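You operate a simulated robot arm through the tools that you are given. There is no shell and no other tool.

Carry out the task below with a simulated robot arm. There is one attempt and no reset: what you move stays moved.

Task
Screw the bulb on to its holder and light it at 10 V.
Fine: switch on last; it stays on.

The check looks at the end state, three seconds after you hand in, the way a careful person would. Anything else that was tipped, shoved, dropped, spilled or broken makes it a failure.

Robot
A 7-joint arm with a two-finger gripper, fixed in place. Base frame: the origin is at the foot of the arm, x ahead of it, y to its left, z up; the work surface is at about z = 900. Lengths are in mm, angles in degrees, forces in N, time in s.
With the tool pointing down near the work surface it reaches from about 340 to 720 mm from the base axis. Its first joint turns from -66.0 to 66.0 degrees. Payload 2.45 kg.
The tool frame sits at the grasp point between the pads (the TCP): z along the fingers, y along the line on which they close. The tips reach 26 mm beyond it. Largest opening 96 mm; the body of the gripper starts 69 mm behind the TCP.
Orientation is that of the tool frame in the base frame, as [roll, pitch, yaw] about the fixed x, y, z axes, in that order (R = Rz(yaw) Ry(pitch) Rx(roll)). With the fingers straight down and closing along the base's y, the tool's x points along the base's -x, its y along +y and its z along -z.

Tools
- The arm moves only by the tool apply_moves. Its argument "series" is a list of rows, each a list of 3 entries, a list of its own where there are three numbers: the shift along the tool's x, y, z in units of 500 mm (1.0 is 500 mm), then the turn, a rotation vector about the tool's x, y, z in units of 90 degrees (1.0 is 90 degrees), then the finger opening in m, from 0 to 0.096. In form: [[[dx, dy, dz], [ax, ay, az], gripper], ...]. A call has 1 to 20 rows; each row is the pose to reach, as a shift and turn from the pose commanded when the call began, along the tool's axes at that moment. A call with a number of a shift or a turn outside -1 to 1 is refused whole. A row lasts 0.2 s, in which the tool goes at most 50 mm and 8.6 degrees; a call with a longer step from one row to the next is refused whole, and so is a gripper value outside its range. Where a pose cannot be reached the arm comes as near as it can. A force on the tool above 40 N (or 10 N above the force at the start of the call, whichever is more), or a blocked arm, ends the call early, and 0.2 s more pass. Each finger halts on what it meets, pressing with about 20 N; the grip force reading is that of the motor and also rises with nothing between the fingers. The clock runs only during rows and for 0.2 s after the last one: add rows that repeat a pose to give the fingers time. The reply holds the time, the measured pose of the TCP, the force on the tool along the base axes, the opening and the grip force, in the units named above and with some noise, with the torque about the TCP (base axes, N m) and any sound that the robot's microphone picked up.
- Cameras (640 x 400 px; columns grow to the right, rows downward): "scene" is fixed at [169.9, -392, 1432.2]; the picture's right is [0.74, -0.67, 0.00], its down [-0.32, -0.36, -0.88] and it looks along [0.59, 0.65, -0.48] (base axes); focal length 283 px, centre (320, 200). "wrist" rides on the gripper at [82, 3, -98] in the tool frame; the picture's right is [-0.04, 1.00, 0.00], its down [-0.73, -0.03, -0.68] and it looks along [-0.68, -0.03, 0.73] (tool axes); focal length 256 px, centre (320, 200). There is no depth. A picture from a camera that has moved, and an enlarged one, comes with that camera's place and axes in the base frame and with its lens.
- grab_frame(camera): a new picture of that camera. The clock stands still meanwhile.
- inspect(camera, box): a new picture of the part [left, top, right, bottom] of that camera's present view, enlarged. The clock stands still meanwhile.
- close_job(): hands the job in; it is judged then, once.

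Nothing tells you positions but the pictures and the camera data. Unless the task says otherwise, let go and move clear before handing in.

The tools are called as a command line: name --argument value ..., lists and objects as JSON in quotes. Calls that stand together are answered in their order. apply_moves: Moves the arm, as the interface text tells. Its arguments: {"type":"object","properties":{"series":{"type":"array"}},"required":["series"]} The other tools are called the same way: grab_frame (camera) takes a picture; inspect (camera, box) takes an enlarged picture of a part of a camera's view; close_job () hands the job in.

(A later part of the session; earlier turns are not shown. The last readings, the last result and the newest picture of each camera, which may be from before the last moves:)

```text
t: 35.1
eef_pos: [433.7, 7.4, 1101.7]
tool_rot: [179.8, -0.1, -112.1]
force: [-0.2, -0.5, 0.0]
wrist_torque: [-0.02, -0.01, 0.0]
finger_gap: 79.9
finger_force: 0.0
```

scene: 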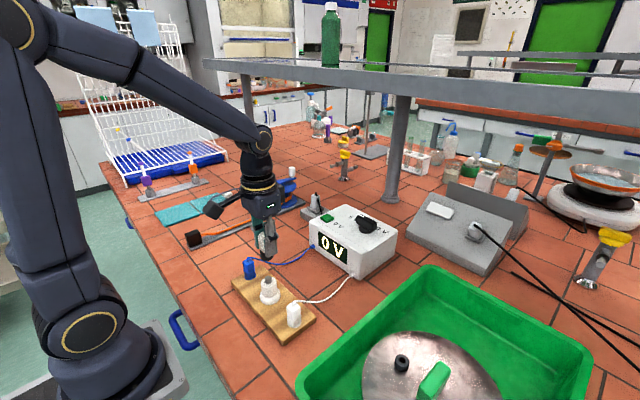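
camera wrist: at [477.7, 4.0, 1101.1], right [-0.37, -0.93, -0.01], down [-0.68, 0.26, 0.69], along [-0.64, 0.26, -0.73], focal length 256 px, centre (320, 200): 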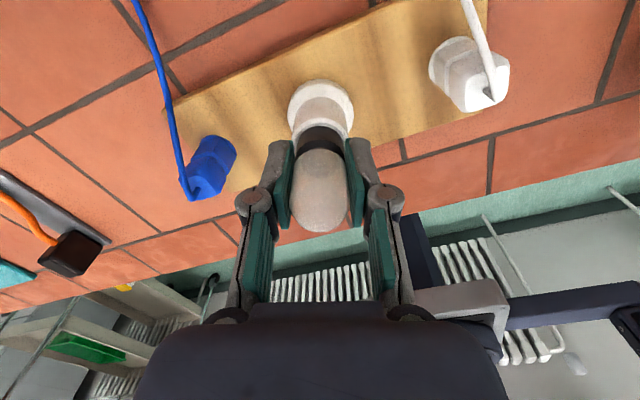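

apply_moves --series '[[[-0.013, 0.0413, 0], [0, 0, -0.08], 0.08], [[-0.0259, 0.0826, 0], [0, 0, -0.16], 0.08], [[-0.0259, 0.0826, 0], [0, 0, -0.2456], 0.08], [[-0.0259, 0.0826, 0], [0, 0, -0.2456], 0.08]]'

grab_frame --camera "wrist"

inspect --camera "scene" --box '[240, 220, 300, 300]'

```text
t: 36.1
eef_pos: [401.6, 34.8, 1103.2]
tool_rot: [179.7, -0.1, -90.0]
force: [-0.1, -0.1, 0.1]
wrist_torque: [-0.03, -0.01, -0.02]
finger_gap: 80.0
finger_force: 0.0
```

```text
taken
camera wrist: at [398.3, -45.1, 1201.1], right [-1.0, 0.04, 0.0], down [0.03, 0.73, 0.68], along [0.03, 0.68, -0.74], focal length 256 px, centre (320, 200)
```

wrist: 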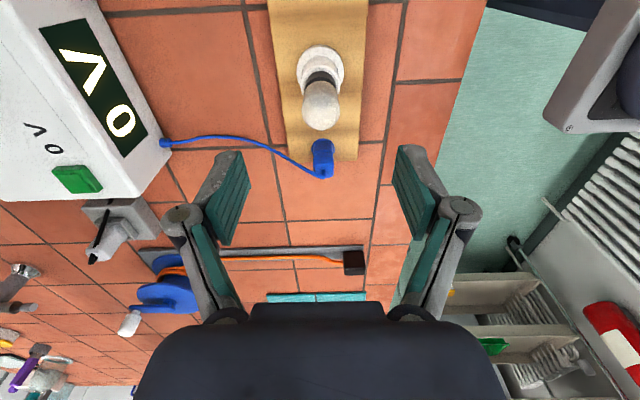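

```text
5.00 times, centred on (270, 260) of scene
camera zoom: at [169.9, -392.0, 1432.2], right [0.74, -0.67, 0.0], down [-0.32, -0.36, -0.88], along [0.59, 0.65, -0.48], focal length 1417 px, centre (570, -100)
```

zoom: 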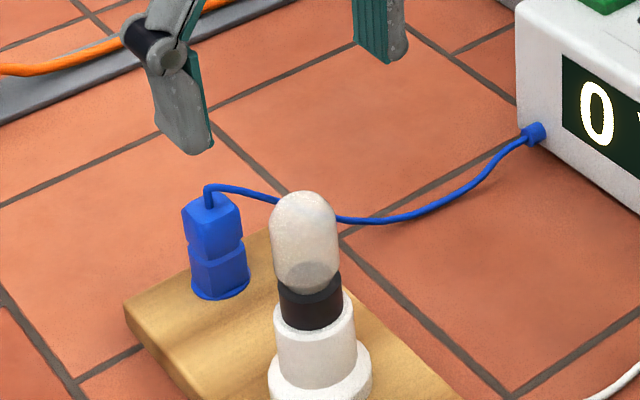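

inspect --camera "wrist" --box '[280, 40, 360, 140]'

inspect --camera "scene" --box '[252, 255, 288, 305]'

```text
4.00 times, centred on (320, 90) of wrist
camera zoom: at [398.3, -45.1, 1201.1], right [-1.0, 0.04, 0.0], down [0.03, 0.73, 0.68], along [0.03, 0.68, -0.74], focal length 1024 px, centre (320, 640)
```

zoom: 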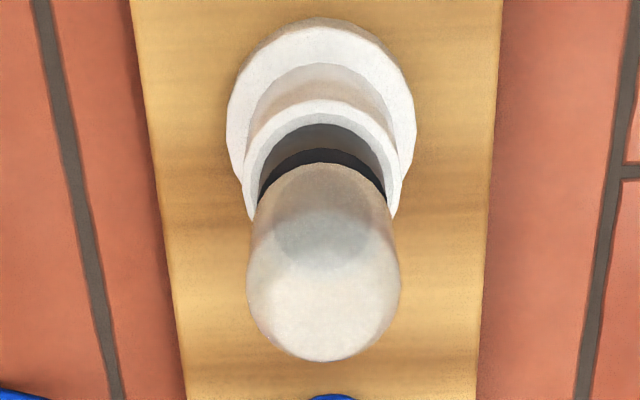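

```text
8.00 times, centred on (270, 280) of scene
camera zoom: at [169.9, -392.0, 1432.2], right [0.74, -0.67, 0.0], down [-0.32, -0.36, -0.88], along [0.59, 0.65, -0.48], focal length 2267 px, centre (720, -440)
```

zoom: 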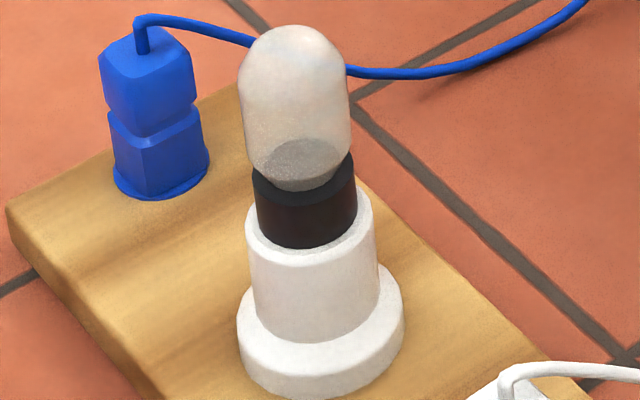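

The bulb sits straight on the holder, close to fully seated. I'm regripping it and turning clockwise until there is clear resistance.

apply_moves --series '[[[0.002, 0.0014, 0.08], [0, 0, 0], 0.08], [[0.002, 0.0014, 0.15], [0, 0, 0], 0.08], [[0.002, 0.0014, 0.196], [0, 0, 0], 0.08], [[0.002, 0.0014, 0.196], [0, 0, 0], 0.065], [[0.002, 0.0014, 0.196], [0, 0, 0], 0.05], [[0.002, 0.0014, 0.196], [0, 0, 0], 0.04], [[0.002, 0.0014, 0.196], [0, 0, 0], 0.03], [[0.002, 0.0014, 0.196], [0, 0, 0], 0.02], [[0.002, 0.0014, 0.196], [0, 0, 0], 0.02]]'

inspect --camera "wrist" --box '[270, 80, 370, 240]'

```text
t: 38.1
eef_pos: [399.7, 33.3, 1006.0]
tool_rot: [-180.0, 0.0, -90.2]
force: [15.2, 0.1, 0.5]
wrist_torque: [-0.04, -0.41, -0.03]
finger_gap: 27.8
finger_force: 20.2
```

```text
2.50 times, centred on (320, 160) of wrist
camera zoom: at [396.5, -46.6, 1105.0], right [-1.0, 0.04, 0.0], down [0.03, 0.73, 0.68], along [0.03, 0.68, -0.73], focal length 640 px, centre (320, 300)
```

zoom: 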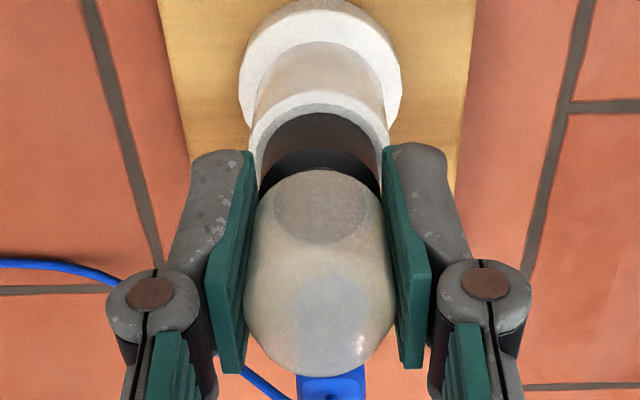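

apply_moves --series '[[[0, -0.0012, 0], [0, 0, 0], 0.02], [[0, -0.0012, 0], [0, 0, 0.08], 0.02], [[0, -0.0012, 0.0003], [0, 0, 0.16], 0.02], [[0, -0.0012, 0.0006], [0, 0, 0.24], 0.02], [[0, -0.0012, 0.0009], [0, 0, 0.32], 0.02], [[0, -0.0012, 0.0012], [0, 0, 0.4], 0.02]]'

```text
t: 39.5
eef_pos: [400.7, 34.4, 1004.0]
tool_rot: [180.0, -0.1, -126.2]
force: [10.4, 2.1, 15.8]
wrist_torque: [0.0, -0.25, 0.49]
finger_gap: 27.9
finger_force: 20.3
```

Torque about z is now 0.49 N·m, which suggests it is tight. I'm looking at it before deciding whether to turn more.

inspect --camera "scene" --box '[252, 255, 288, 305]'

apply_moves --series '[[[0, 0, 0], [0, 0, 0.05], 0.02], [[0, 0, 0], [0, 0, 0.1], 0.02]]'

inspect --camera "scene" --box '[252, 255, 288, 305]'

```text
8.00 times, centred on (270, 280) of scene
camera zoom: at [170.0, -392.0, 1432.2], right [0.74, -0.67, 0.0], down [-0.32, -0.36, -0.88], along [0.59, 0.65, -0.48], focal length 2267 px, centre (720, -440)
```

zoom: 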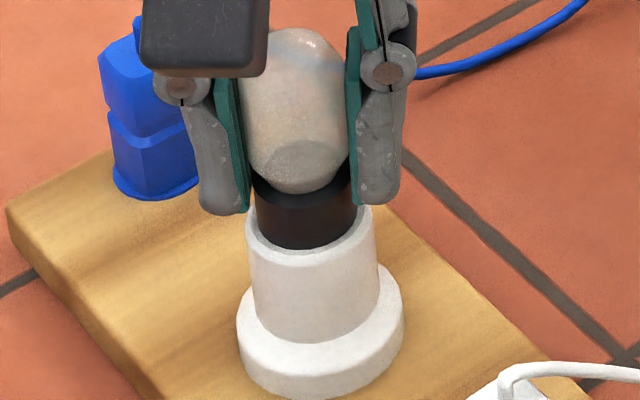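

```text
t: 40.1
eef_pos: [399.3, 34.9, 1004.5]
tool_rot: [179.8, -0.2, -135.2]
force: [3.4, 5.7, 21.0]
wrist_torque: [0.22, -0.13, 0.44]
finger_gap: 27.8
finger_force: 20.0
```

```text
8.00 times, centred on (270, 280) of scene
camera zoom: at [169.7, -391.9, 1432.2], right [0.74, -0.67, 0.0], down [-0.32, -0.36, -0.88], along [0.59, 0.65, -0.48], focal length 2267 px, centre (720, -440)
```

zoom: 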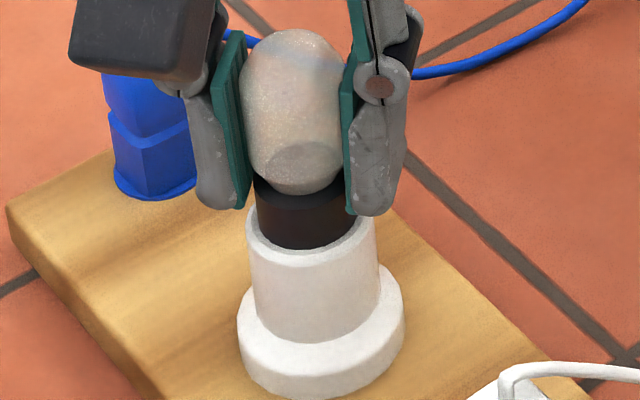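

Torque is holding steady, so the bulb looks tight, or the pads are slipping at the stop. A gentle upward tug will check that it is held.

apply_moves --series '[[[0, 0, -0.002], [0, 0, 0.1], 0.02], [[0, 0, -0.004], [0, 0, 0.1], 0.02], [[0, 0, -0.004], [0, 0, 0.1], 0.02]]'

```text
refused: row 1 steps farther than a row can; nothing moved
```

That was refused because the turn is measured from the current pose. I'm repeating the tug without the turn.

apply_moves --series '[[[0, 0, -0.002], [0, 0, 0], 0.02], [[0, 0, -0.004], [0, 0, 0], 0.02], [[0, 0, -0.004], [0, 0, 0], 0.02]]'

```text
t: 40.9
eef_pos: [399.7, 34.7, 1006.9]
tool_rot: [179.9, -0.2, -135.2]
force: [8.1, 6.5, -1.4]
wrist_torque: [0.19, -0.23, 0.17]
finger_gap: 27.9
finger_force: 20.2
```

apply_moves --series '[[[0, 0, -0.002], [0, 0, 0], 0.02], [[0, 0, -0.004], [0, 0, 0], 0.02], [[0, 0, -0.004], [0, 0, 0], 0.02]]'

inspect --camera "scene" --box '[252, 255, 288, 305]'

```text
t: 41.7
eef_pos: [400.2, 34.4, 1007.6]
tool_rot: [179.9, -0.4, -135.1]
force: [9.6, 11.3, -21.6]
wrist_torque: [0.25, -0.24, 0.06]
finger_gap: 27.7
finger_force: 20.0
```

```text
8.00 times, centred on (270, 280) of scene
camera zoom: at [170.4, -391.7, 1432.2], right [0.74, -0.67, 0.0], down [-0.32, -0.36, -0.88], along [0.59, 0.65, -0.48], focal length 2267 px, centre (720, -440)
```

zoom: 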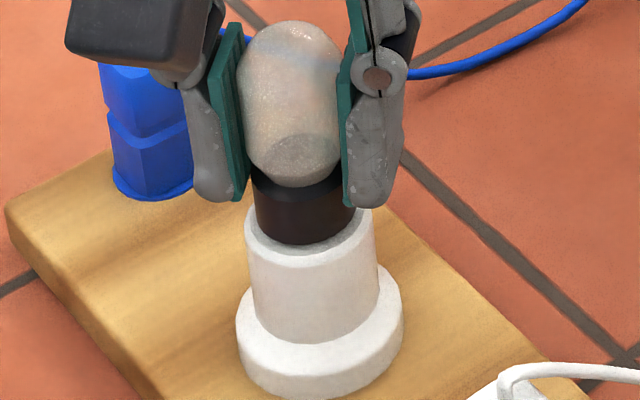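

The tug meets -21 N, so the bulb is held by the thread. I'm going back down with light pressure and tightening once more.

apply_moves --series '[[[0, 0, 0.003], [0, 0, 0], 0.02], [[0, 0, 0.006], [0, 0, 0], 0.02], [[0, 0, 0.007], [0, 0, 0.05], 0.02], [[0, 0, 0.007], [0, 0, 0.12], 0.02], [[0, 0, 0.007], [0, 0, 0.2], 0.02]]'

inspect --camera "scene" --box '[252, 255, 288, 305]'

```text
t: 42.9
eef_pos: [399.9, 35.0, 1004.9]
tool_rot: [180.0, -0.2, -153.4]
force: [-6.8, 3.2, 15.3]
wrist_torque: [0.13, 0.16, 0.4]
finger_gap: 28.0
finger_force: 20.2
```

```text
8.00 times, centred on (270, 280) of scene
camera zoom: at [169.5, -391.9, 1432.2], right [0.74, -0.67, 0.0], down [-0.32, -0.36, -0.88], along [0.59, 0.65, -0.48], focal length 2267 px, centre (720, -440)
```

zoom: 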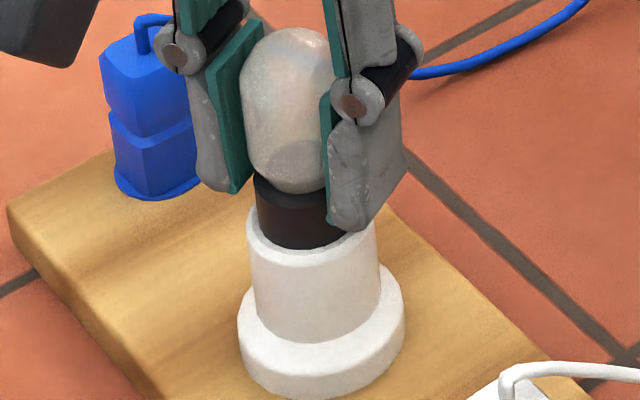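

Torque came straight back to 0.4 N·m while free threading showed about 0, so the bulb is seated. I'm releasing and rising clear.

apply_moves --series '[[[0, 0, 0], [0, 0, 0], 0.04], [[0, 0, 0], [0, 0, 0], 0.06], [[0, 0, 0], [0, 0, 0], 0.08], [[0, 0, 0], [0, 0, 0], 0.08], [[0, 0, -0.04], [0, 0, 0], 0.08], [[0, 0, -0.12], [0, 0, 0], 0.08], [[0, 0, -0.2], [0, 0, 0], 0.08], [[0, 0, -0.26], [0, 0, 0], 0.08], [[0, 0, -0.32], [0, 0, 0], 0.08], [[0, 0, -0.32], [0, 0, -0.08], 0.08]]'

grab_frame --camera "wrist"

inspect --camera "scene" --box '[235, 235, 325, 345]'

```text
t: 45.1
eef_pos: [403.1, 35.2, 1164.2]
tool_rot: [179.9, -0.2, -145.9]
force: [-0.7, -0.2, -0.8]
wrist_torque: [-0.01, -0.01, 0.02]
finger_gap: 80.0
finger_force: 0.0
```

```text
taken
camera wrist: at [334.1, -6.2, 1263.7], right [-0.53, 0.85, 0.0], down [0.63, 0.39, 0.68], along [0.57, 0.36, -0.74], focal length 256 px, centre (320, 200)
```

wrist: 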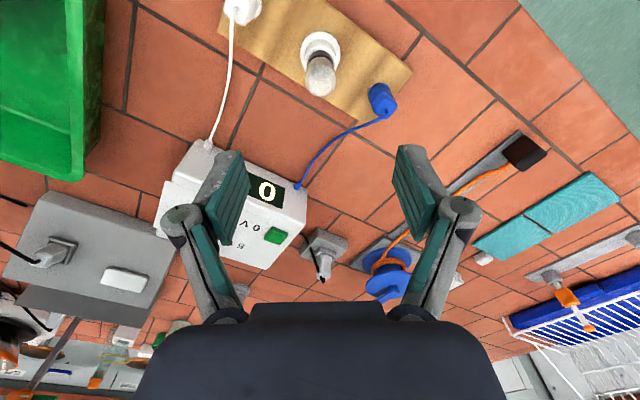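

```text
3.64 times, centred on (280, 290) of scene
camera zoom: at [169.9, -392.0, 1432.2], right [0.74, -0.67, 0.0], down [-0.32, -0.36, -0.88], along [0.59, 0.65, -0.48], focal length 1031 px, centre (466, -127)
```

zoom: 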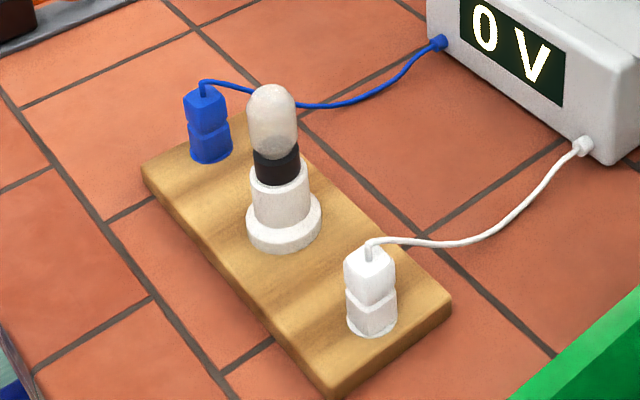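

The bulb is screwed on and the board is undisturbed. Next is the knob, so I'm moving over the supply with the camera on its -y side to read the dial from another angle.

apply_moves --series '[[[0, 0, -0.05], [0, 0, -0.08], 0.08], [[-0.041, -0.06, -0.072], [0, 0, -0.16], 0.08], [[-0.082, -0.121, -0.072], [0, 0, -0.24], 0.08], [[-0.123, -0.181, -0.072], [0, 0, -0.32], 0.08], [[-0.163, -0.242, -0.072], [0, 0, -0.4], 0.08], [[-0.204, -0.302, -0.072], [0, 0, -0.48], 0.08], [[-0.245, -0.363, -0.072], [0, 0, -0.56], 0.08], [[-0.286, -0.423, -0.072], [0, 0, -0.621], 0.08], [[-0.286, -0.423, -0.072], [0, 0, -0.621], 0.08]]'

grab_frame --camera "wrist"

```text
t: 47.1
eef_pos: [641.9, -59.7, 1195.3]
tool_rot: [179.6, 0.0, -90.0]
force: [-0.2, -0.4, 0.2]
wrist_torque: [0.01, 0.01, -0.03]
finger_gap: 79.9
finger_force: 0.0
```

```text
taken
camera wrist: at [638.2, -140.2, 1295.1], right [-1.0, 0.04, 0.0], down [0.03, 0.73, 0.68], along [0.02, 0.68, -0.74], focal length 256 px, centre (320, 200)
```

wrist: 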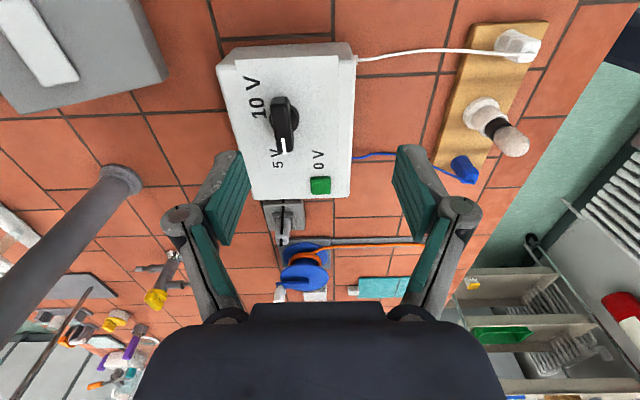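

inspect --camera "wrist" --box '[210, 35, 370, 205]'

inspect --camera "wrist" --box '[230, 60, 330, 180]'

```text
2.35 times, centred on (290, 120) of wrist
camera zoom: at [638.2, -140.2, 1295.1], right [-1.0, 0.04, 0.0], down [0.03, 0.73, 0.68], along [0.02, 0.68, -0.74], focal length 602 px, centre (391, 388)
```

zoom: 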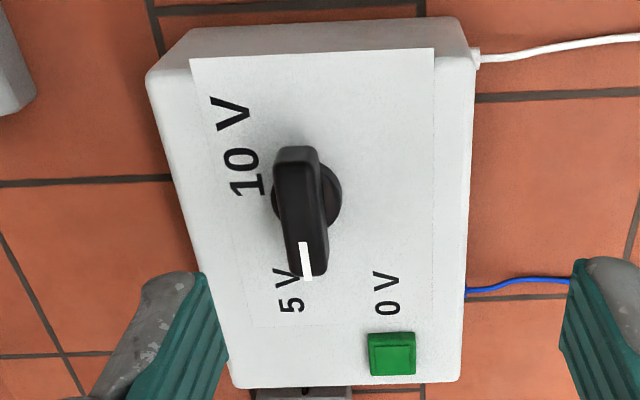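

```text
3.33 times, centred on (280, 120) of wrist
camera zoom: at [638.2, -140.2, 1295.1], right [-1.0, 0.04, 0.0], down [0.03, 0.73, 0.68], along [0.02, 0.68, -0.74], focal length 853 px, centre (453, 467)
```

zoom: 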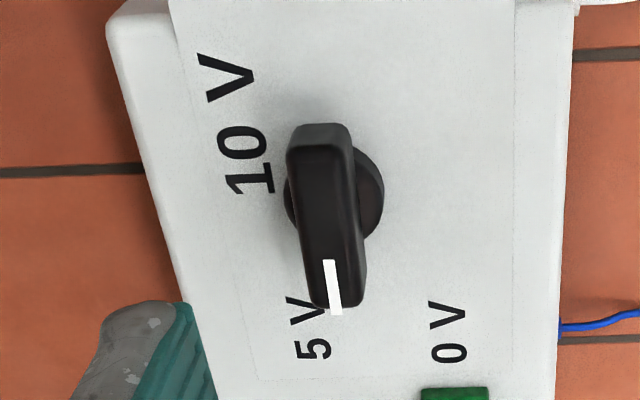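

The dial is clear now: the pointer is at +y, between 0 V and 5 V, and 10 V lies on the far -y side, so the turn is clockwise. I put the knob at about (685, -3) with its bar top near z = 1037, and I'm moving above it.

apply_moves --series '[[[-0.04, -0.03, 0.04], [0.0044, 0, 0], 0.07], [[-0.08, -0.06, 0.08], [0.0044, 0, 0], 0.06], [[-0.11, -0.0876, 0.13], [0.0044, 0, 0], 0.06], [[-0.11, -0.0876, 0.174], [0.0044, 0, 0], 0.06], [[-0.11, -0.0876, 0.174], [0.0044, 0, 0], 0.06]]'

grab_frame --camera "wrist"

inspect --camera "scene" --box '[310, 165, 420, 265]'

```text
t: 48.3
eef_pos: [680.6, -6.0, 1110.5]
tool_rot: [-179.7, -0.1, -90.1]
force: [-0.1, 0.5, 1.1]
wrist_torque: [-0.01, 0.02, -0.01]
finger_gap: 59.7
finger_force: 0.1
```

```text
taken
camera wrist: at [677.6, -86.6, 1208.7], right [-1.0, 0.04, 0.0], down [0.03, 0.73, 0.68], along [0.03, 0.68, -0.73], focal length 256 px, centre (320, 200)
```

wrist: 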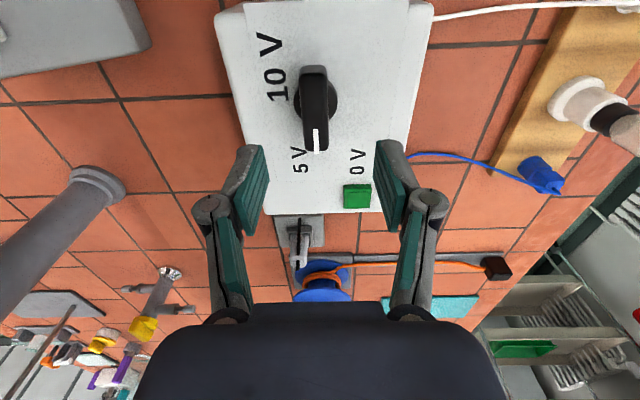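

```text
4.00 times, centred on (365, 215) of scene
camera zoom: at [169.9, -392.0, 1432.2], right [0.74, -0.67, 0.0], down [-0.32, -0.36, -0.88], along [0.59, 0.65, -0.48], focal length 1134 px, centre (140, 140)
```

zoom: 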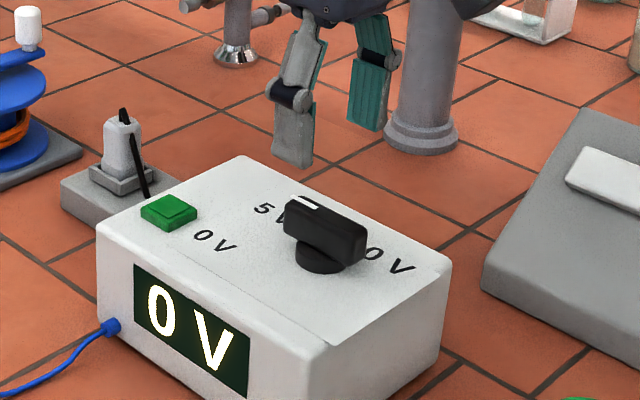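

inspect --camera "wrist" --box '[250, 20, 390, 180]'

```text
2.50 times, centred on (320, 100) of wrist
camera zoom: at [677.6, -86.6, 1208.7], right [-1.0, 0.04, 0.0], down [0.03, 0.73, 0.68], along [0.03, 0.68, -0.73], focal length 640 px, centre (320, 450)
```

zoom: 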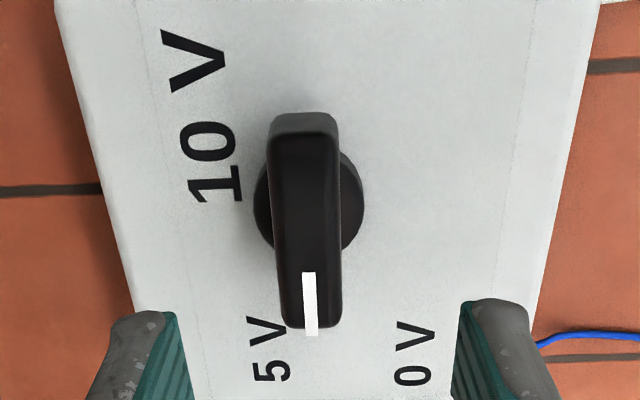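

The knob centre is about (685, -8), and its bar lies along y and is about 21 mm wide. I'm lowering around it and gripping.

apply_moves --series '[[[0.0068, -0.0088, 0.05], [0, 0, 0], 0.06], [[0.0068, -0.0088, 0.1], [0, 0, 0], 0.06], [[0.0068, -0.0088, 0.13], [0, 0, 0], 0.06], [[0.0068, -0.0088, 0.143], [0, 0, 0], 0.06], [[0.0068, -0.0088, 0.143], [0, 0, 0], 0.045], [[0.0068, -0.0088, 0.143], [0, 0, 0], 0.03], [[0.0068, -0.0088, 0.143], [0, 0, 0], 0.02], [[0.0068, -0.0088, 0.143], [0, 0, 0], 0.01], [[0.0068, -0.0088, 0.143], [0, 0, 0], 0.01]]'

grab_frame --camera "wrist"

inspect --camera "scene" --box '[310, 165, 420, 285]'

```text
t: 50.3
eef_pos: [684.5, -6.5, 1040.2]
tool_rot: [-179.8, -0.1, -90.1]
force: [-1.8, 0.1, -0.9]
wrist_torque: [0.06, 0.06, 0.01]
finger_gap: 19.5
finger_force: 44.8
```

```text
taken
camera wrist: at [681.7, -88.1, 1139.1], right [-1.0, 0.04, 0.0], down [0.03, 0.73, 0.68], along [0.03, 0.68, -0.73], focal length 256 px, centre (320, 200)
```

wrist: 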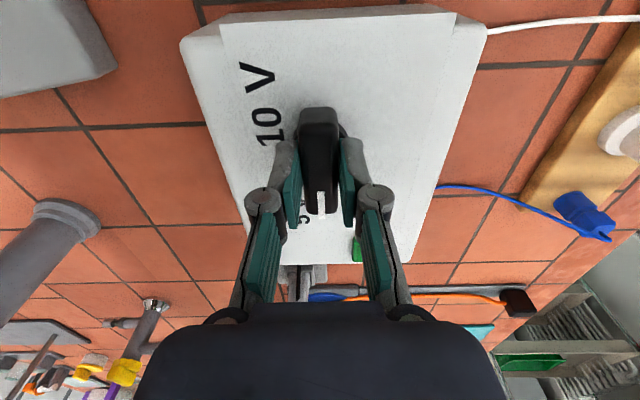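

```text
3.33 times, centred on (365, 225) of scene
camera zoom: at [169.8, -392.0, 1432.2], right [0.74, -0.67, 0.0], down [-0.32, -0.36, -0.88], along [0.59, 0.65, -0.48], focal length 945 px, centre (170, 117)
```

zoom: 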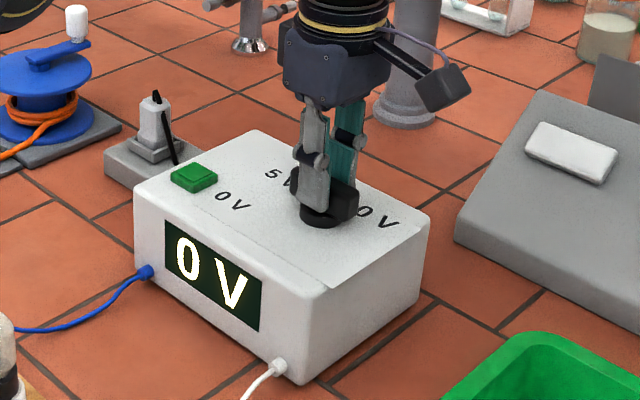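

The knob bar is gripped. I'm turning it clockwise 30° and watching the display.

apply_moves --series '[[[0, 0, 0], [0, 0, 0.08], 0.012], [[0, 0, 0], [0, 0, 0.16], 0.012], [[0, 0, 0], [0, 0, 0.24], 0.012], [[0, 0, 0], [0, 0, 0.333], 0.012], [[0, 0, 0], [0, 0, 0.333], 0.012]]'

inspect --camera "scene" --box '[310, 165, 420, 285]'

```text
t: 51.5
eef_pos: [684.3, -8.2, 1041.6]
tool_rot: [-180.0, -0.1, -120.1]
force: [-21.3, 4.3, 6.4]
wrist_torque: [-0.14, 0.65, 0.02]
finger_gap: 19.7
finger_force: 44.7
```

```text
3.33 times, centred on (365, 225) of scene
camera zoom: at [169.1, -391.9, 1432.3], right [0.74, -0.67, 0.0], down [-0.32, -0.36, -0.88], along [0.59, 0.65, -0.48], focal length 945 px, centre (170, 117)
```

zoom: 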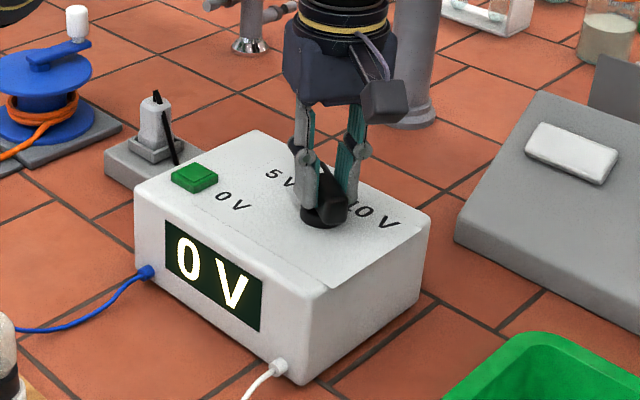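

The display still shows 0 V, probably because the supply is off. I'm re-centring to relieve the side load and turning on towards 5 V and beyond.

apply_moves --series '[[[0.0009, 0.0023, 0], [0, 0, 0], 0.012], [[0.0009, 0.0023, 0], [0, 0, 0.08], 0.012], [[0.0009, 0.0023, 0], [0, 0, 0.16], 0.012], [[0.0009, 0.0023, 0], [0, 0, 0.24], 0.012], [[0.0009, 0.0023, 0], [0, 0, 0.333], 0.012]]'

inspect --camera "scene" --box '[310, 165, 420, 285]'

```text
t: 52.7
eef_pos: [683.3, -7.1, 1040.4]
tool_rot: [179.9, 0.1, -150.1]
force: [-23.0, 15.0, 4.2]
wrist_torque: [0.65, -0.09, 0.07]
finger_gap: 19.9
finger_force: 44.6
```

```text
3.33 times, centred on (365, 225) of scene
camera zoom: at [169.1, -391.6, 1432.4], right [0.74, -0.67, 0.0], down [-0.32, -0.36, -0.88], along [0.59, 0.65, -0.48], focal length 945 px, centre (170, 117)
```

zoom: 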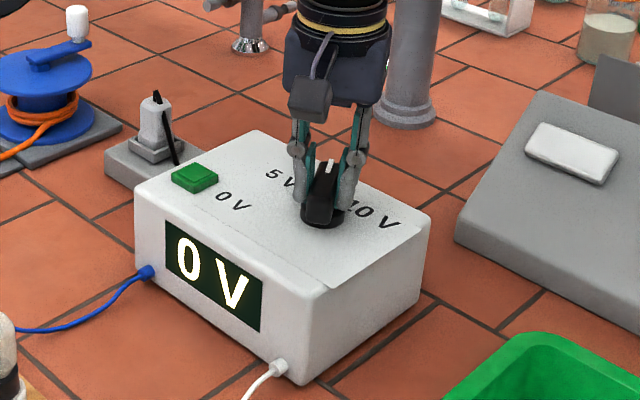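

The knob turns freely. I'm re-centring again and turning another 60° clockwise.

apply_moves --series '[[[0.0009, 0.0024, 0], [0, 0, 0], 0.012], [[0.0009, 0.0024, 0], [0, 0, 0.08], 0.012], [[0.0009, 0.0024, 0], [0, 0, 0.16], 0.012], [[0.0009, 0.0024, 0], [0, 0, 0.24], 0.012], [[0.0009, 0.0024, 0], [0, 0, 0.333], 0.012]]'

inspect --camera "scene" --box '[310, 165, 420, 285]'

grab_frame --camera "wrist"

```text
t: 53.9
eef_pos: [683.1, -4.5, 1040.4]
tool_rot: [179.8, 0.0, 180.0]
force: [-18.6, 20.0, -7.2]
wrist_torque: [0.4, -0.59, 0.05]
finger_gap: 19.8
finger_force: 44.7
```

```text
3.33 times, centred on (365, 225) of scene
camera zoom: at [169.5, -391.4, 1432.4], right [0.74, -0.67, 0.0], down [-0.32, -0.36, -0.88], along [0.59, 0.65, -0.48], focal length 945 px, centre (170, 117)
```

zoom: 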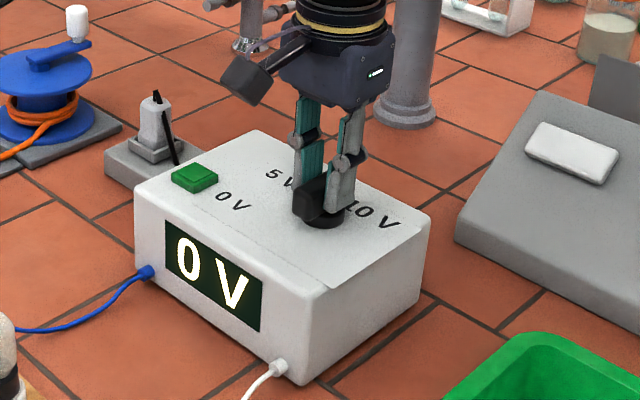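

```text
taken
camera wrist: at [601.5, -1.4, 1138.9], right [0.04, 1.0, 0.0], down [0.73, -0.03, 0.68], along [0.68, -0.03, -0.73], focal length 256 px, centre (320, 200)
```

wrist: 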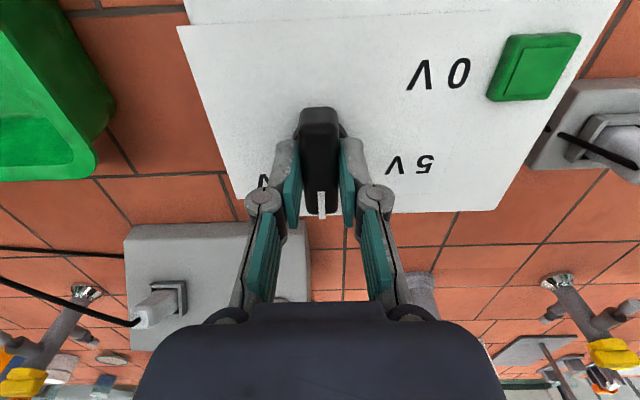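

The pointer is now at +x and side loads are building. I'm opening the fingers, letting the arm relax and looking at the true knob position.

apply_moves --series '[[[0, 0, 0], [0, 0, 0], 0.03], [[0, 0, 0], [0, 0, 0], 0.045], [[0, 0, 0], [0, 0, 0], 0.06], [[0, 0, 0], [0, 0, 0], 0.06]]'

inspect --camera "wrist" --box '[250, 60, 410, 240]'

inspect --camera "scene" --box '[330, 190, 400, 260]'

```text
t: 54.9
eef_pos: [684.1, -8.4, 1040.8]
tool_rot: [-180.0, 0.2, 180.0]
force: [-0.6, -0.3, -0.3]
wrist_torque: [-0.04, -0.02, -0.01]
finger_gap: 60.0
finger_force: 0.0
```

```text
2.22 times, centred on (330, 150) of wrist
camera zoom: at [602.1, -3.7, 1139.5], right [0.04, 1.0, 0.0], down [0.73, -0.03, 0.68], along [0.68, -0.03, -0.73], focal length 569 px, centre (298, 311)
```

zoom: 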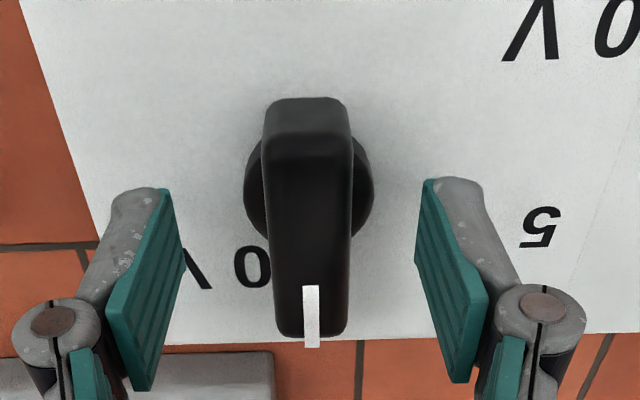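

```text
5.71 times, centred on (365, 225) of scene
camera zoom: at [169.9, -392.0, 1432.2], right [0.74, -0.67, 0.0], down [-0.32, -0.36, -0.88], along [0.59, 0.65, -0.48], focal length 1619 px, centre (63, 57)
```

zoom: 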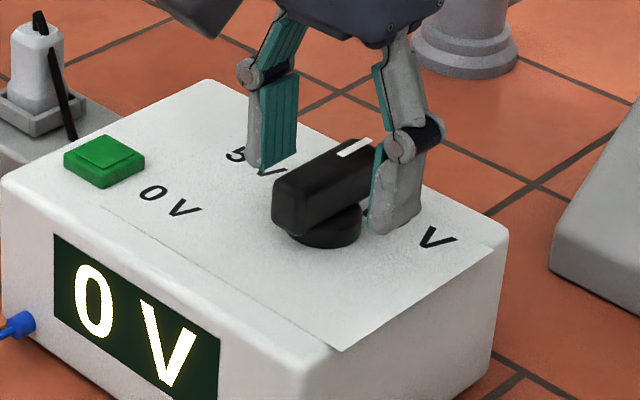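

With the fingers open, the knob centre looks about 2 mm off in each of x and y, near (682, -4.5). I'm re-centring, regripping and turning about 40° more clockwise so the mark faces the "10 V" label.

apply_moves --series '[[[0.004, 0.0044, 0.001], [0, 0, 0], 0.06], [[0.004, 0.0044, 0.001], [0, 0, 0], 0.045], [[0.004, 0.0044, 0.001], [0, 0, 0], 0.03], [[0.004, 0.0044, 0.001], [0, 0, 0], 0.015], [[0.004, 0.0044, 0.001], [0, 0, 0], 0.012], [[0.004, 0.0044, 0.001], [0, 0, 0], 0.012]]'

apply_moves --series '[[[0, 0, 0], [0, 0, 0.08], 0.012], [[0, 0, 0], [0, 0, 0.16], 0.012], [[0, 0, 0], [0, 0, 0.24], 0.012], [[0, 0, 0], [0, 0, 0.333], 0.012]]'

inspect --camera "scene" --box '[330, 190, 400, 260]'

```text
t: 56.3
eef_pos: [682.0, -5.5, 1041.3]
tool_rot: [-179.9, 0.2, -179.9]
force: [-1.3, 2.8, 0.8]
wrist_torque: [0.1, 0.01, 0.02]
finger_gap: 20.0
finger_force: 45.0
```

```text
t: 57.3
eef_pos: [682.4, -4.8, 1039.5]
tool_rot: [179.8, 0.2, 150.4]
force: [-1.6, 3.1, 2.1]
wrist_torque: [0.02, -0.1, 2.69]
finger_gap: 31.5
finger_force: 45.1
```

```text
5.71 times, centred on (365, 225) of scene
camera zoom: at [169.8, -391.9, 1432.2], right [0.74, -0.67, 0.0], down [-0.32, -0.36, -0.88], along [0.59, 0.65, -0.48], focal length 1619 px, centre (63, 57)
```

zoom: 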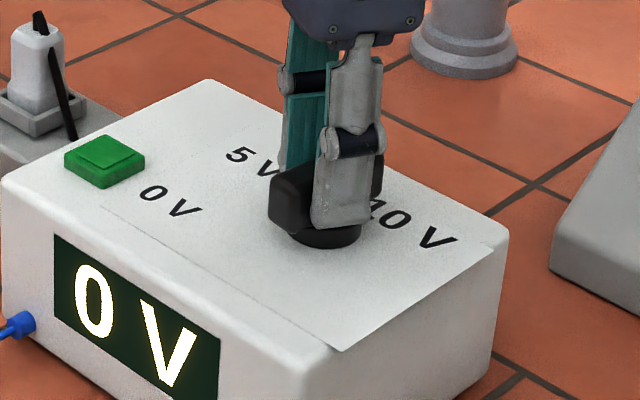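

The knob hit its end stop with the mark at +x, right where the "10 V" text begins, and the fingers twisted on it. I'm turning the tool back to ease off, then releasing and lifting to look.

apply_moves --series '[[[0, 0, 0], [0, 0, -0.09], 0.012], [[0, 0, 0], [0, 0, -0.18], 0.015], [[0, 0, 0], [0, 0, -0.26], 0.017], [[0, 0, 0], [0, 0, -0.31], 0.03], [[0, 0, 0], [0, 0, -0.333], 0.045], [[0, 0, 0], [0, 0, -0.333], 0.06], [[0, 0, 0], [0, 0, -0.333], 0.06]]'

apply_moves --series '[[[0, 0, -0.05], [0, 0, 0], 0.06], [[0, 0, -0.13], [0, 0, 0], 0.06], [[0, 0, -0.2], [0, 0, 0], 0.06], [[0, 0, -0.2], [0, 0, 0], 0.06]]'

inspect --camera "wrist" --box '[220, 20, 420, 200]'

inspect --camera "scene" --box '[310, 190, 410, 290]'

```text
t: 58.9
eef_pos: [683.0, -6.3, 1038.8]
tool_rot: [-179.9, 0.3, 179.9]
force: [-0.6, -0.1, -0.7]
wrist_torque: [0.03, -0.01, 0.0]
finger_gap: 60.1
finger_force: 0.0
```

```text
t: 59.9
eef_pos: [680.3, -4.5, 1139.2]
tool_rot: [-179.8, 0.2, -179.9]
force: [-0.2, 0.2, -0.7]
wrist_torque: [0.01, 0.02, 0.0]
finger_gap: 60.1
finger_force: 0.0
```

```text
2.22 times, centred on (320, 110) of wrist
camera zoom: at [598.9, -1.0, 1237.2], right [0.04, 1.0, 0.0], down [0.73, -0.03, 0.68], along [0.68, -0.03, -0.73], focal length 569 px, centre (320, 400)
```

zoom: 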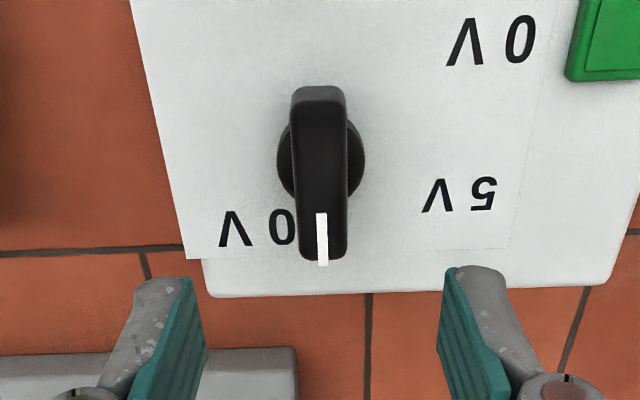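

```text
4.00 times, centred on (360, 240) of scene
camera zoom: at [169.9, -392.0, 1432.2], right [0.74, -0.67, 0.0], down [-0.32, -0.36, -0.88], along [0.59, 0.65, -0.48], focal length 1134 px, centre (160, 40)
```

zoom: 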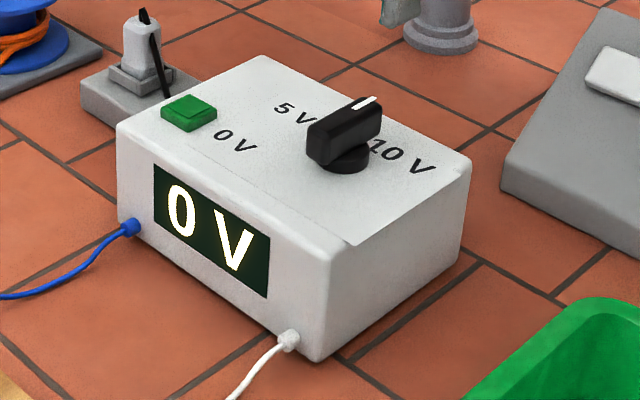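

The mark is at its stop, facing the 10 V label. Now for the green switch: I'm closing the fingers and moving above the button at about (635, 99).

apply_moves --series '[[[0.03, 0.065, 0.0], [0, 0, 0], 0.045], [[0.06, 0.13, 0.02], [0, 0, 0], 0.03], [[0.092, 0.204, 0.04], [0, 0, 0], 0.015], [[0.092, 0.204, 0.06], [0, 0, 0], 0.0], [[0.092, 0.204, 0.06], [0, 0, 0], 0.0], [[0.092, 0.204, 0.06], [0, 0, 0], 0.0]]'

inspect --camera "wrist" --box '[240, 40, 400, 200]'

inspect --camera "scene" --box '[290, 170, 370, 250]'

```text
t: 61.3
eef_pos: [634.8, 96.3, 1110.1]
tool_rot: [-179.9, 0.2, 180.0]
force: [1.0, -0.1, 0.4]
wrist_torque: [0.01, 0.0, 0.0]
finger_gap: 0.3
finger_force: 20.0
```

```text
2.50 times, centred on (320, 120) of wrist
camera zoom: at [553.5, 101.3, 1208.2], right [0.04, 1.0, 0.0], down [0.73, -0.03, 0.68], along [0.68, -0.03, -0.73], focal length 640 px, centre (320, 400)
```

zoom: 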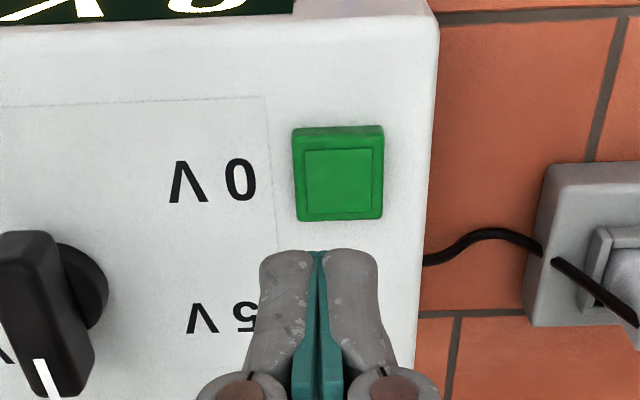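

```text
5.00 times, centred on (330, 210) of scene
camera zoom: at [169.9, -392.0, 1432.2], right [0.74, -0.67, 0.0], down [-0.32, -0.36, -0.88], along [0.59, 0.65, -0.48], focal length 1417 px, centre (270, 150)
```

zoom: 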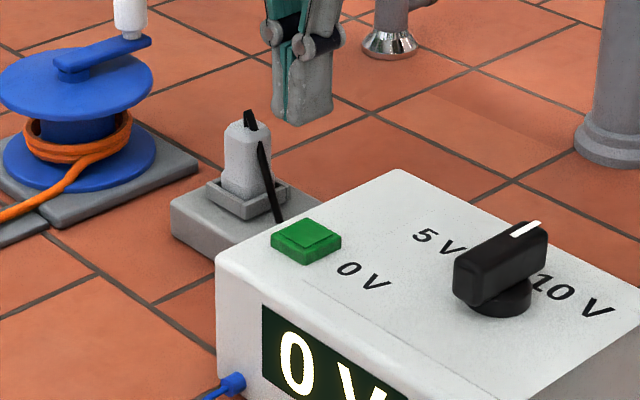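

The button centre is about 6.5 mm further in x and 5 mm in y. I'm correcting and pressing down slowly.

apply_moves --series '[[[-0.013, 0.0108, 0.04], [0, 0, 0], 0.0], [[-0.013, 0.0108, 0.09], [0, 0, 0], 0.0], [[-0.013, 0.0108, 0.12], [0, 0, 0], 0.0], [[-0.013, 0.0108, 0.128], [0, 0, 0], 0.0], [[-0.013, 0.0108, 0.134], [0, 0, 0], 0.0]]'

inspect --camera "scene" --box '[290, 170, 370, 270]'

```text
t: 62.5
eef_pos: [642.1, 101.9, 1044.5]
tool_rot: [-179.9, 0.2, 180.0]
force: [-0.6, 0.5, -0.8]
wrist_torque: [-0.02, 0.0, 0.02]
finger_gap: 0.0
finger_force: 20.2
```

```text
4.00 times, centred on (330, 220) of scene
camera zoom: at [169.9, -392.0, 1432.2], right [0.74, -0.67, 0.0], down [-0.32, -0.36, -0.88], along [0.59, 0.65, -0.48], focal length 1134 px, centre (280, 120)
```

zoom: 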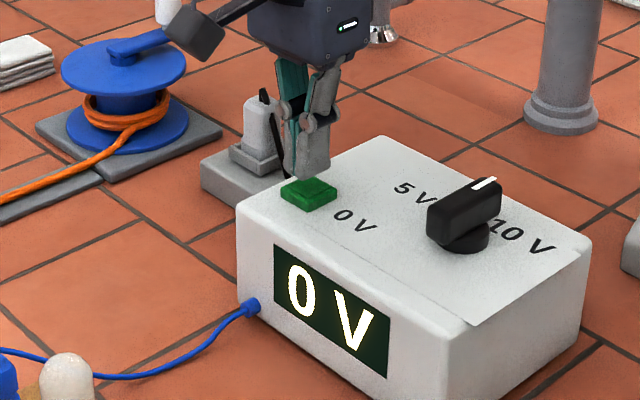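

The fingertips are just above the button, so I'm pressing gradually.

apply_moves --series '[[[0, 0, 0.003], [0, 0, 0], 0.0], [[0, 0, 0.006], [0, 0, 0], 0.0], [[0, 0, 0.009], [0, 0, 0], 0.0], [[0, 0, 0.012], [0, 0, 0], 0.0]]'

inspect --camera "scene" --box '[290, 170, 370, 270]'

```text
t: 63.5
eef_pos: [643.8, 103.1, 1038.0]
tool_rot: [-179.9, 0.2, 179.9]
force: [0.4, -0.8, -0.5]
wrist_torque: [0.01, 0.01, -0.03]
finger_gap: 0.3
finger_force: 20.2
```

```text
4.00 times, centred on (330, 220) of scene
camera zoom: at [169.9, -392.0, 1432.2], right [0.74, -0.67, 0.0], down [-0.32, -0.36, -0.88], along [0.59, 0.65, -0.48], focal length 1134 px, centre (280, 120)
```

zoom: 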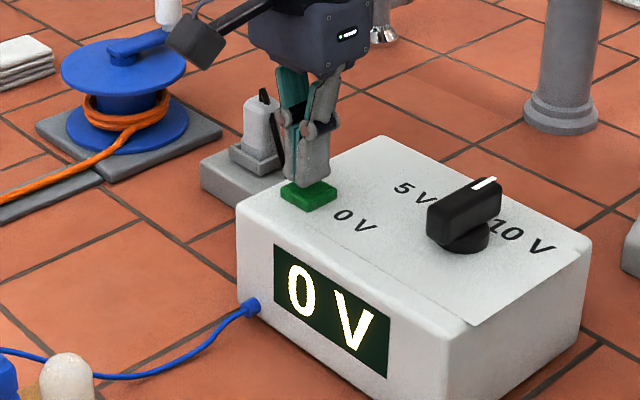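

apply_moves --series '[[[0, 0, 0.002], [0, 0, 0], 0.0], [[0, 0, 0.004], [0, 0, 0], 0.0], [[0, 0, 0.006], [0, 0, 0], 0.0]]'

inspect --camera "scene" --box '[290, 170, 370, 270]'

```text
t: 64.3
eef_pos: [641.3, 101.9, 1034.9]
tool_rot: [-179.8, 0.2, 180.0]
force: [0.0, 0.1, -0.2]
wrist_torque: [-0.01, -0.03, 0.04]
finger_gap: 0.3
finger_force: 20.0
```

```text
4.00 times, centred on (330, 220) of scene
camera zoom: at [169.9, -392.0, 1432.2], right [0.74, -0.67, 0.0], down [-0.32, -0.36, -0.88], along [0.59, 0.65, -0.48], focal length 1134 px, centre (280, 120)
```

zoom: 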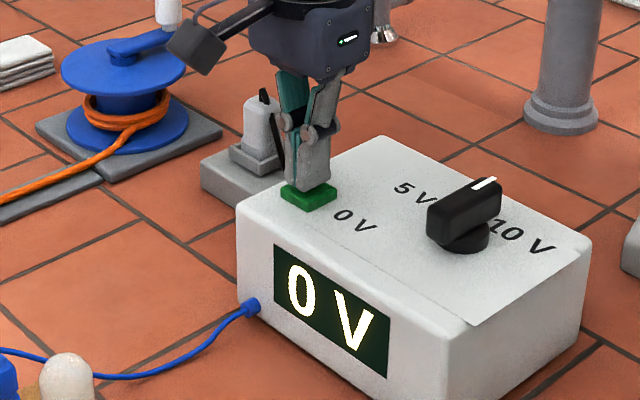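

No contact yet, so I'm continuing down in small steps.

apply_moves --series '[[[0, 0, 0.002], [0, 0, 0], 0.0], [[0, 0, 0.004], [0, 0, 0], 0.0], [[0, 0, 0.006], [0, 0, 0], 0.0]]'

inspect --camera "scene" --box '[290, 170, 370, 270]'

```text
t: 65.1
eef_pos: [641.1, 101.6, 1029.9]
tool_rot: [-179.9, 0.3, -180.0]
force: [0.4, -0.5, 0.3]
wrist_torque: [0.02, -0.02, -0.01]
finger_gap: 0.0
finger_force: 20.0
```

```text
4.00 times, centred on (330, 220) of scene
camera zoom: at [169.9, -392.0, 1432.2], right [0.74, -0.67, 0.0], down [-0.32, -0.36, -0.88], along [0.59, 0.65, -0.48], focal length 1134 px, centre (280, 120)
```

zoom: 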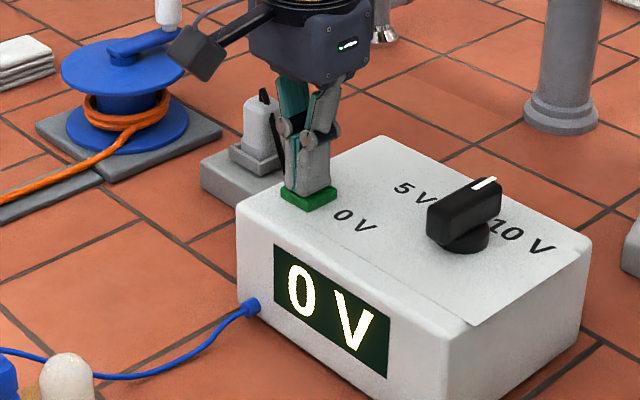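

apply_moves --series '[[[0, 0, 0.002], [0, 0, 0], 0.0], [[0, 0, 0.004], [0, 0, 0], 0.0]]'

inspect --camera "scene" --box '[290, 170, 370, 270]'

```text
t: 65.7
eef_pos: [641.6, 102.3, 1029.3]
tool_rot: [-179.9, 0.2, 180.0]
force: [-0.4, 1.2, 0.2]
wrist_torque: [-0.01, 0.0, 0.0]
finger_gap: 0.1
finger_force: 20.1
```

```text
4.00 times, centred on (330, 220) of scene
camera zoom: at [169.9, -392.0, 1432.2], right [0.74, -0.67, 0.0], down [-0.32, -0.36, -0.88], along [0.59, 0.65, -0.48], focal length 1134 px, centre (280, 120)
```

zoom: 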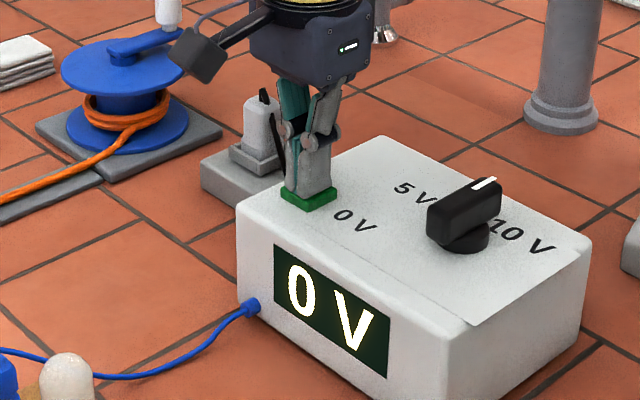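

apply_moves --series '[[[0, 0, 0.002], [0, 0, 0], 0.0], [[0, 0, 0.004], [0, 0, 0], 0.0]]'

inspect --camera "scene" --box '[290, 170, 370, 270]'

```text
t: 66.3
eef_pos: [642.8, 100.9, 1026.5]
tool_rot: [-179.9, 0.2, 180.0]
force: [0.1, -0.6, 1.4]
wrist_torque: [0.0, 0.0, 0.01]
finger_gap: 6.3
finger_force: 28.5
```

```text
4.00 times, centred on (330, 220) of scene
camera zoom: at [169.9, -392.1, 1432.2], right [0.74, -0.67, 0.0], down [-0.32, -0.36, -0.88], along [0.59, 0.65, -0.48], focal length 1134 px, centre (280, 120)
```

zoom: 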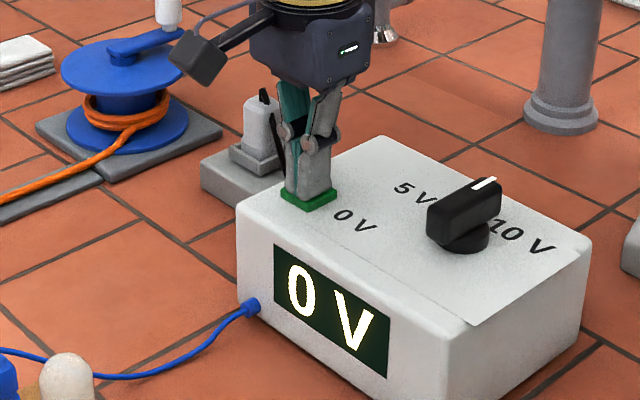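

Contact is starting, with the gap reading changed. I'm pressing a bit more.

apply_moves --series '[[[0, 0, 0.002], [0, 0, 0], 0.0], [[0, 0, 0.004], [0, 0, 0], 0.0]]'

inspect --camera "scene" --box '[290, 170, 370, 270]'

inspect --camera "wrist" --box '[240, 60, 400, 220]'

```text
t: 66.9
eef_pos: [642.6, 101.8, 1024.8]
tool_rot: [-180.0, 0.2, -179.9]
force: [1.4, -0.5, 2.5]
wrist_torque: [-0.01, 0.02, -0.01]
finger_gap: 6.1
finger_force: 29.1
heard: click
```

```text
4.00 times, centred on (330, 220) of scene
camera zoom: at [169.9, -392.1, 1432.2], right [0.74, -0.67, 0.0], down [-0.32, -0.36, -0.88], along [0.59, 0.65, -0.48], focal length 1134 px, centre (280, 120)
```

zoom: 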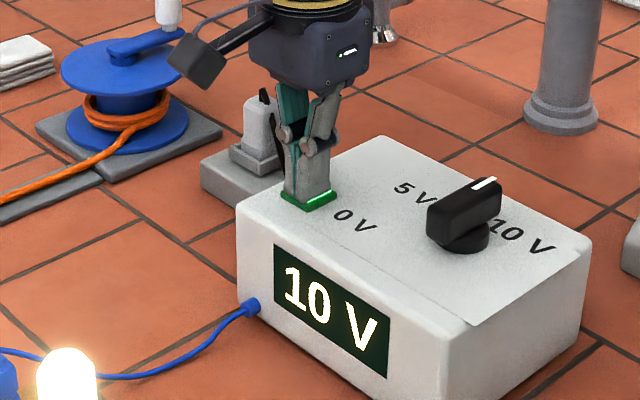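

```text
2.50 times, centred on (320, 140) of wrist
camera zoom: at [560.6, 106.0, 1123.1], right [0.04, 1.0, 0.0], down [0.73, -0.03, 0.68], along [0.68, -0.03, -0.73], focal length 640 px, centre (320, 350)
```

zoom: 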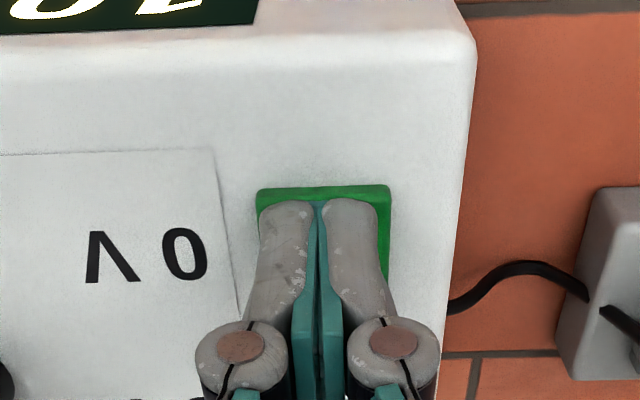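

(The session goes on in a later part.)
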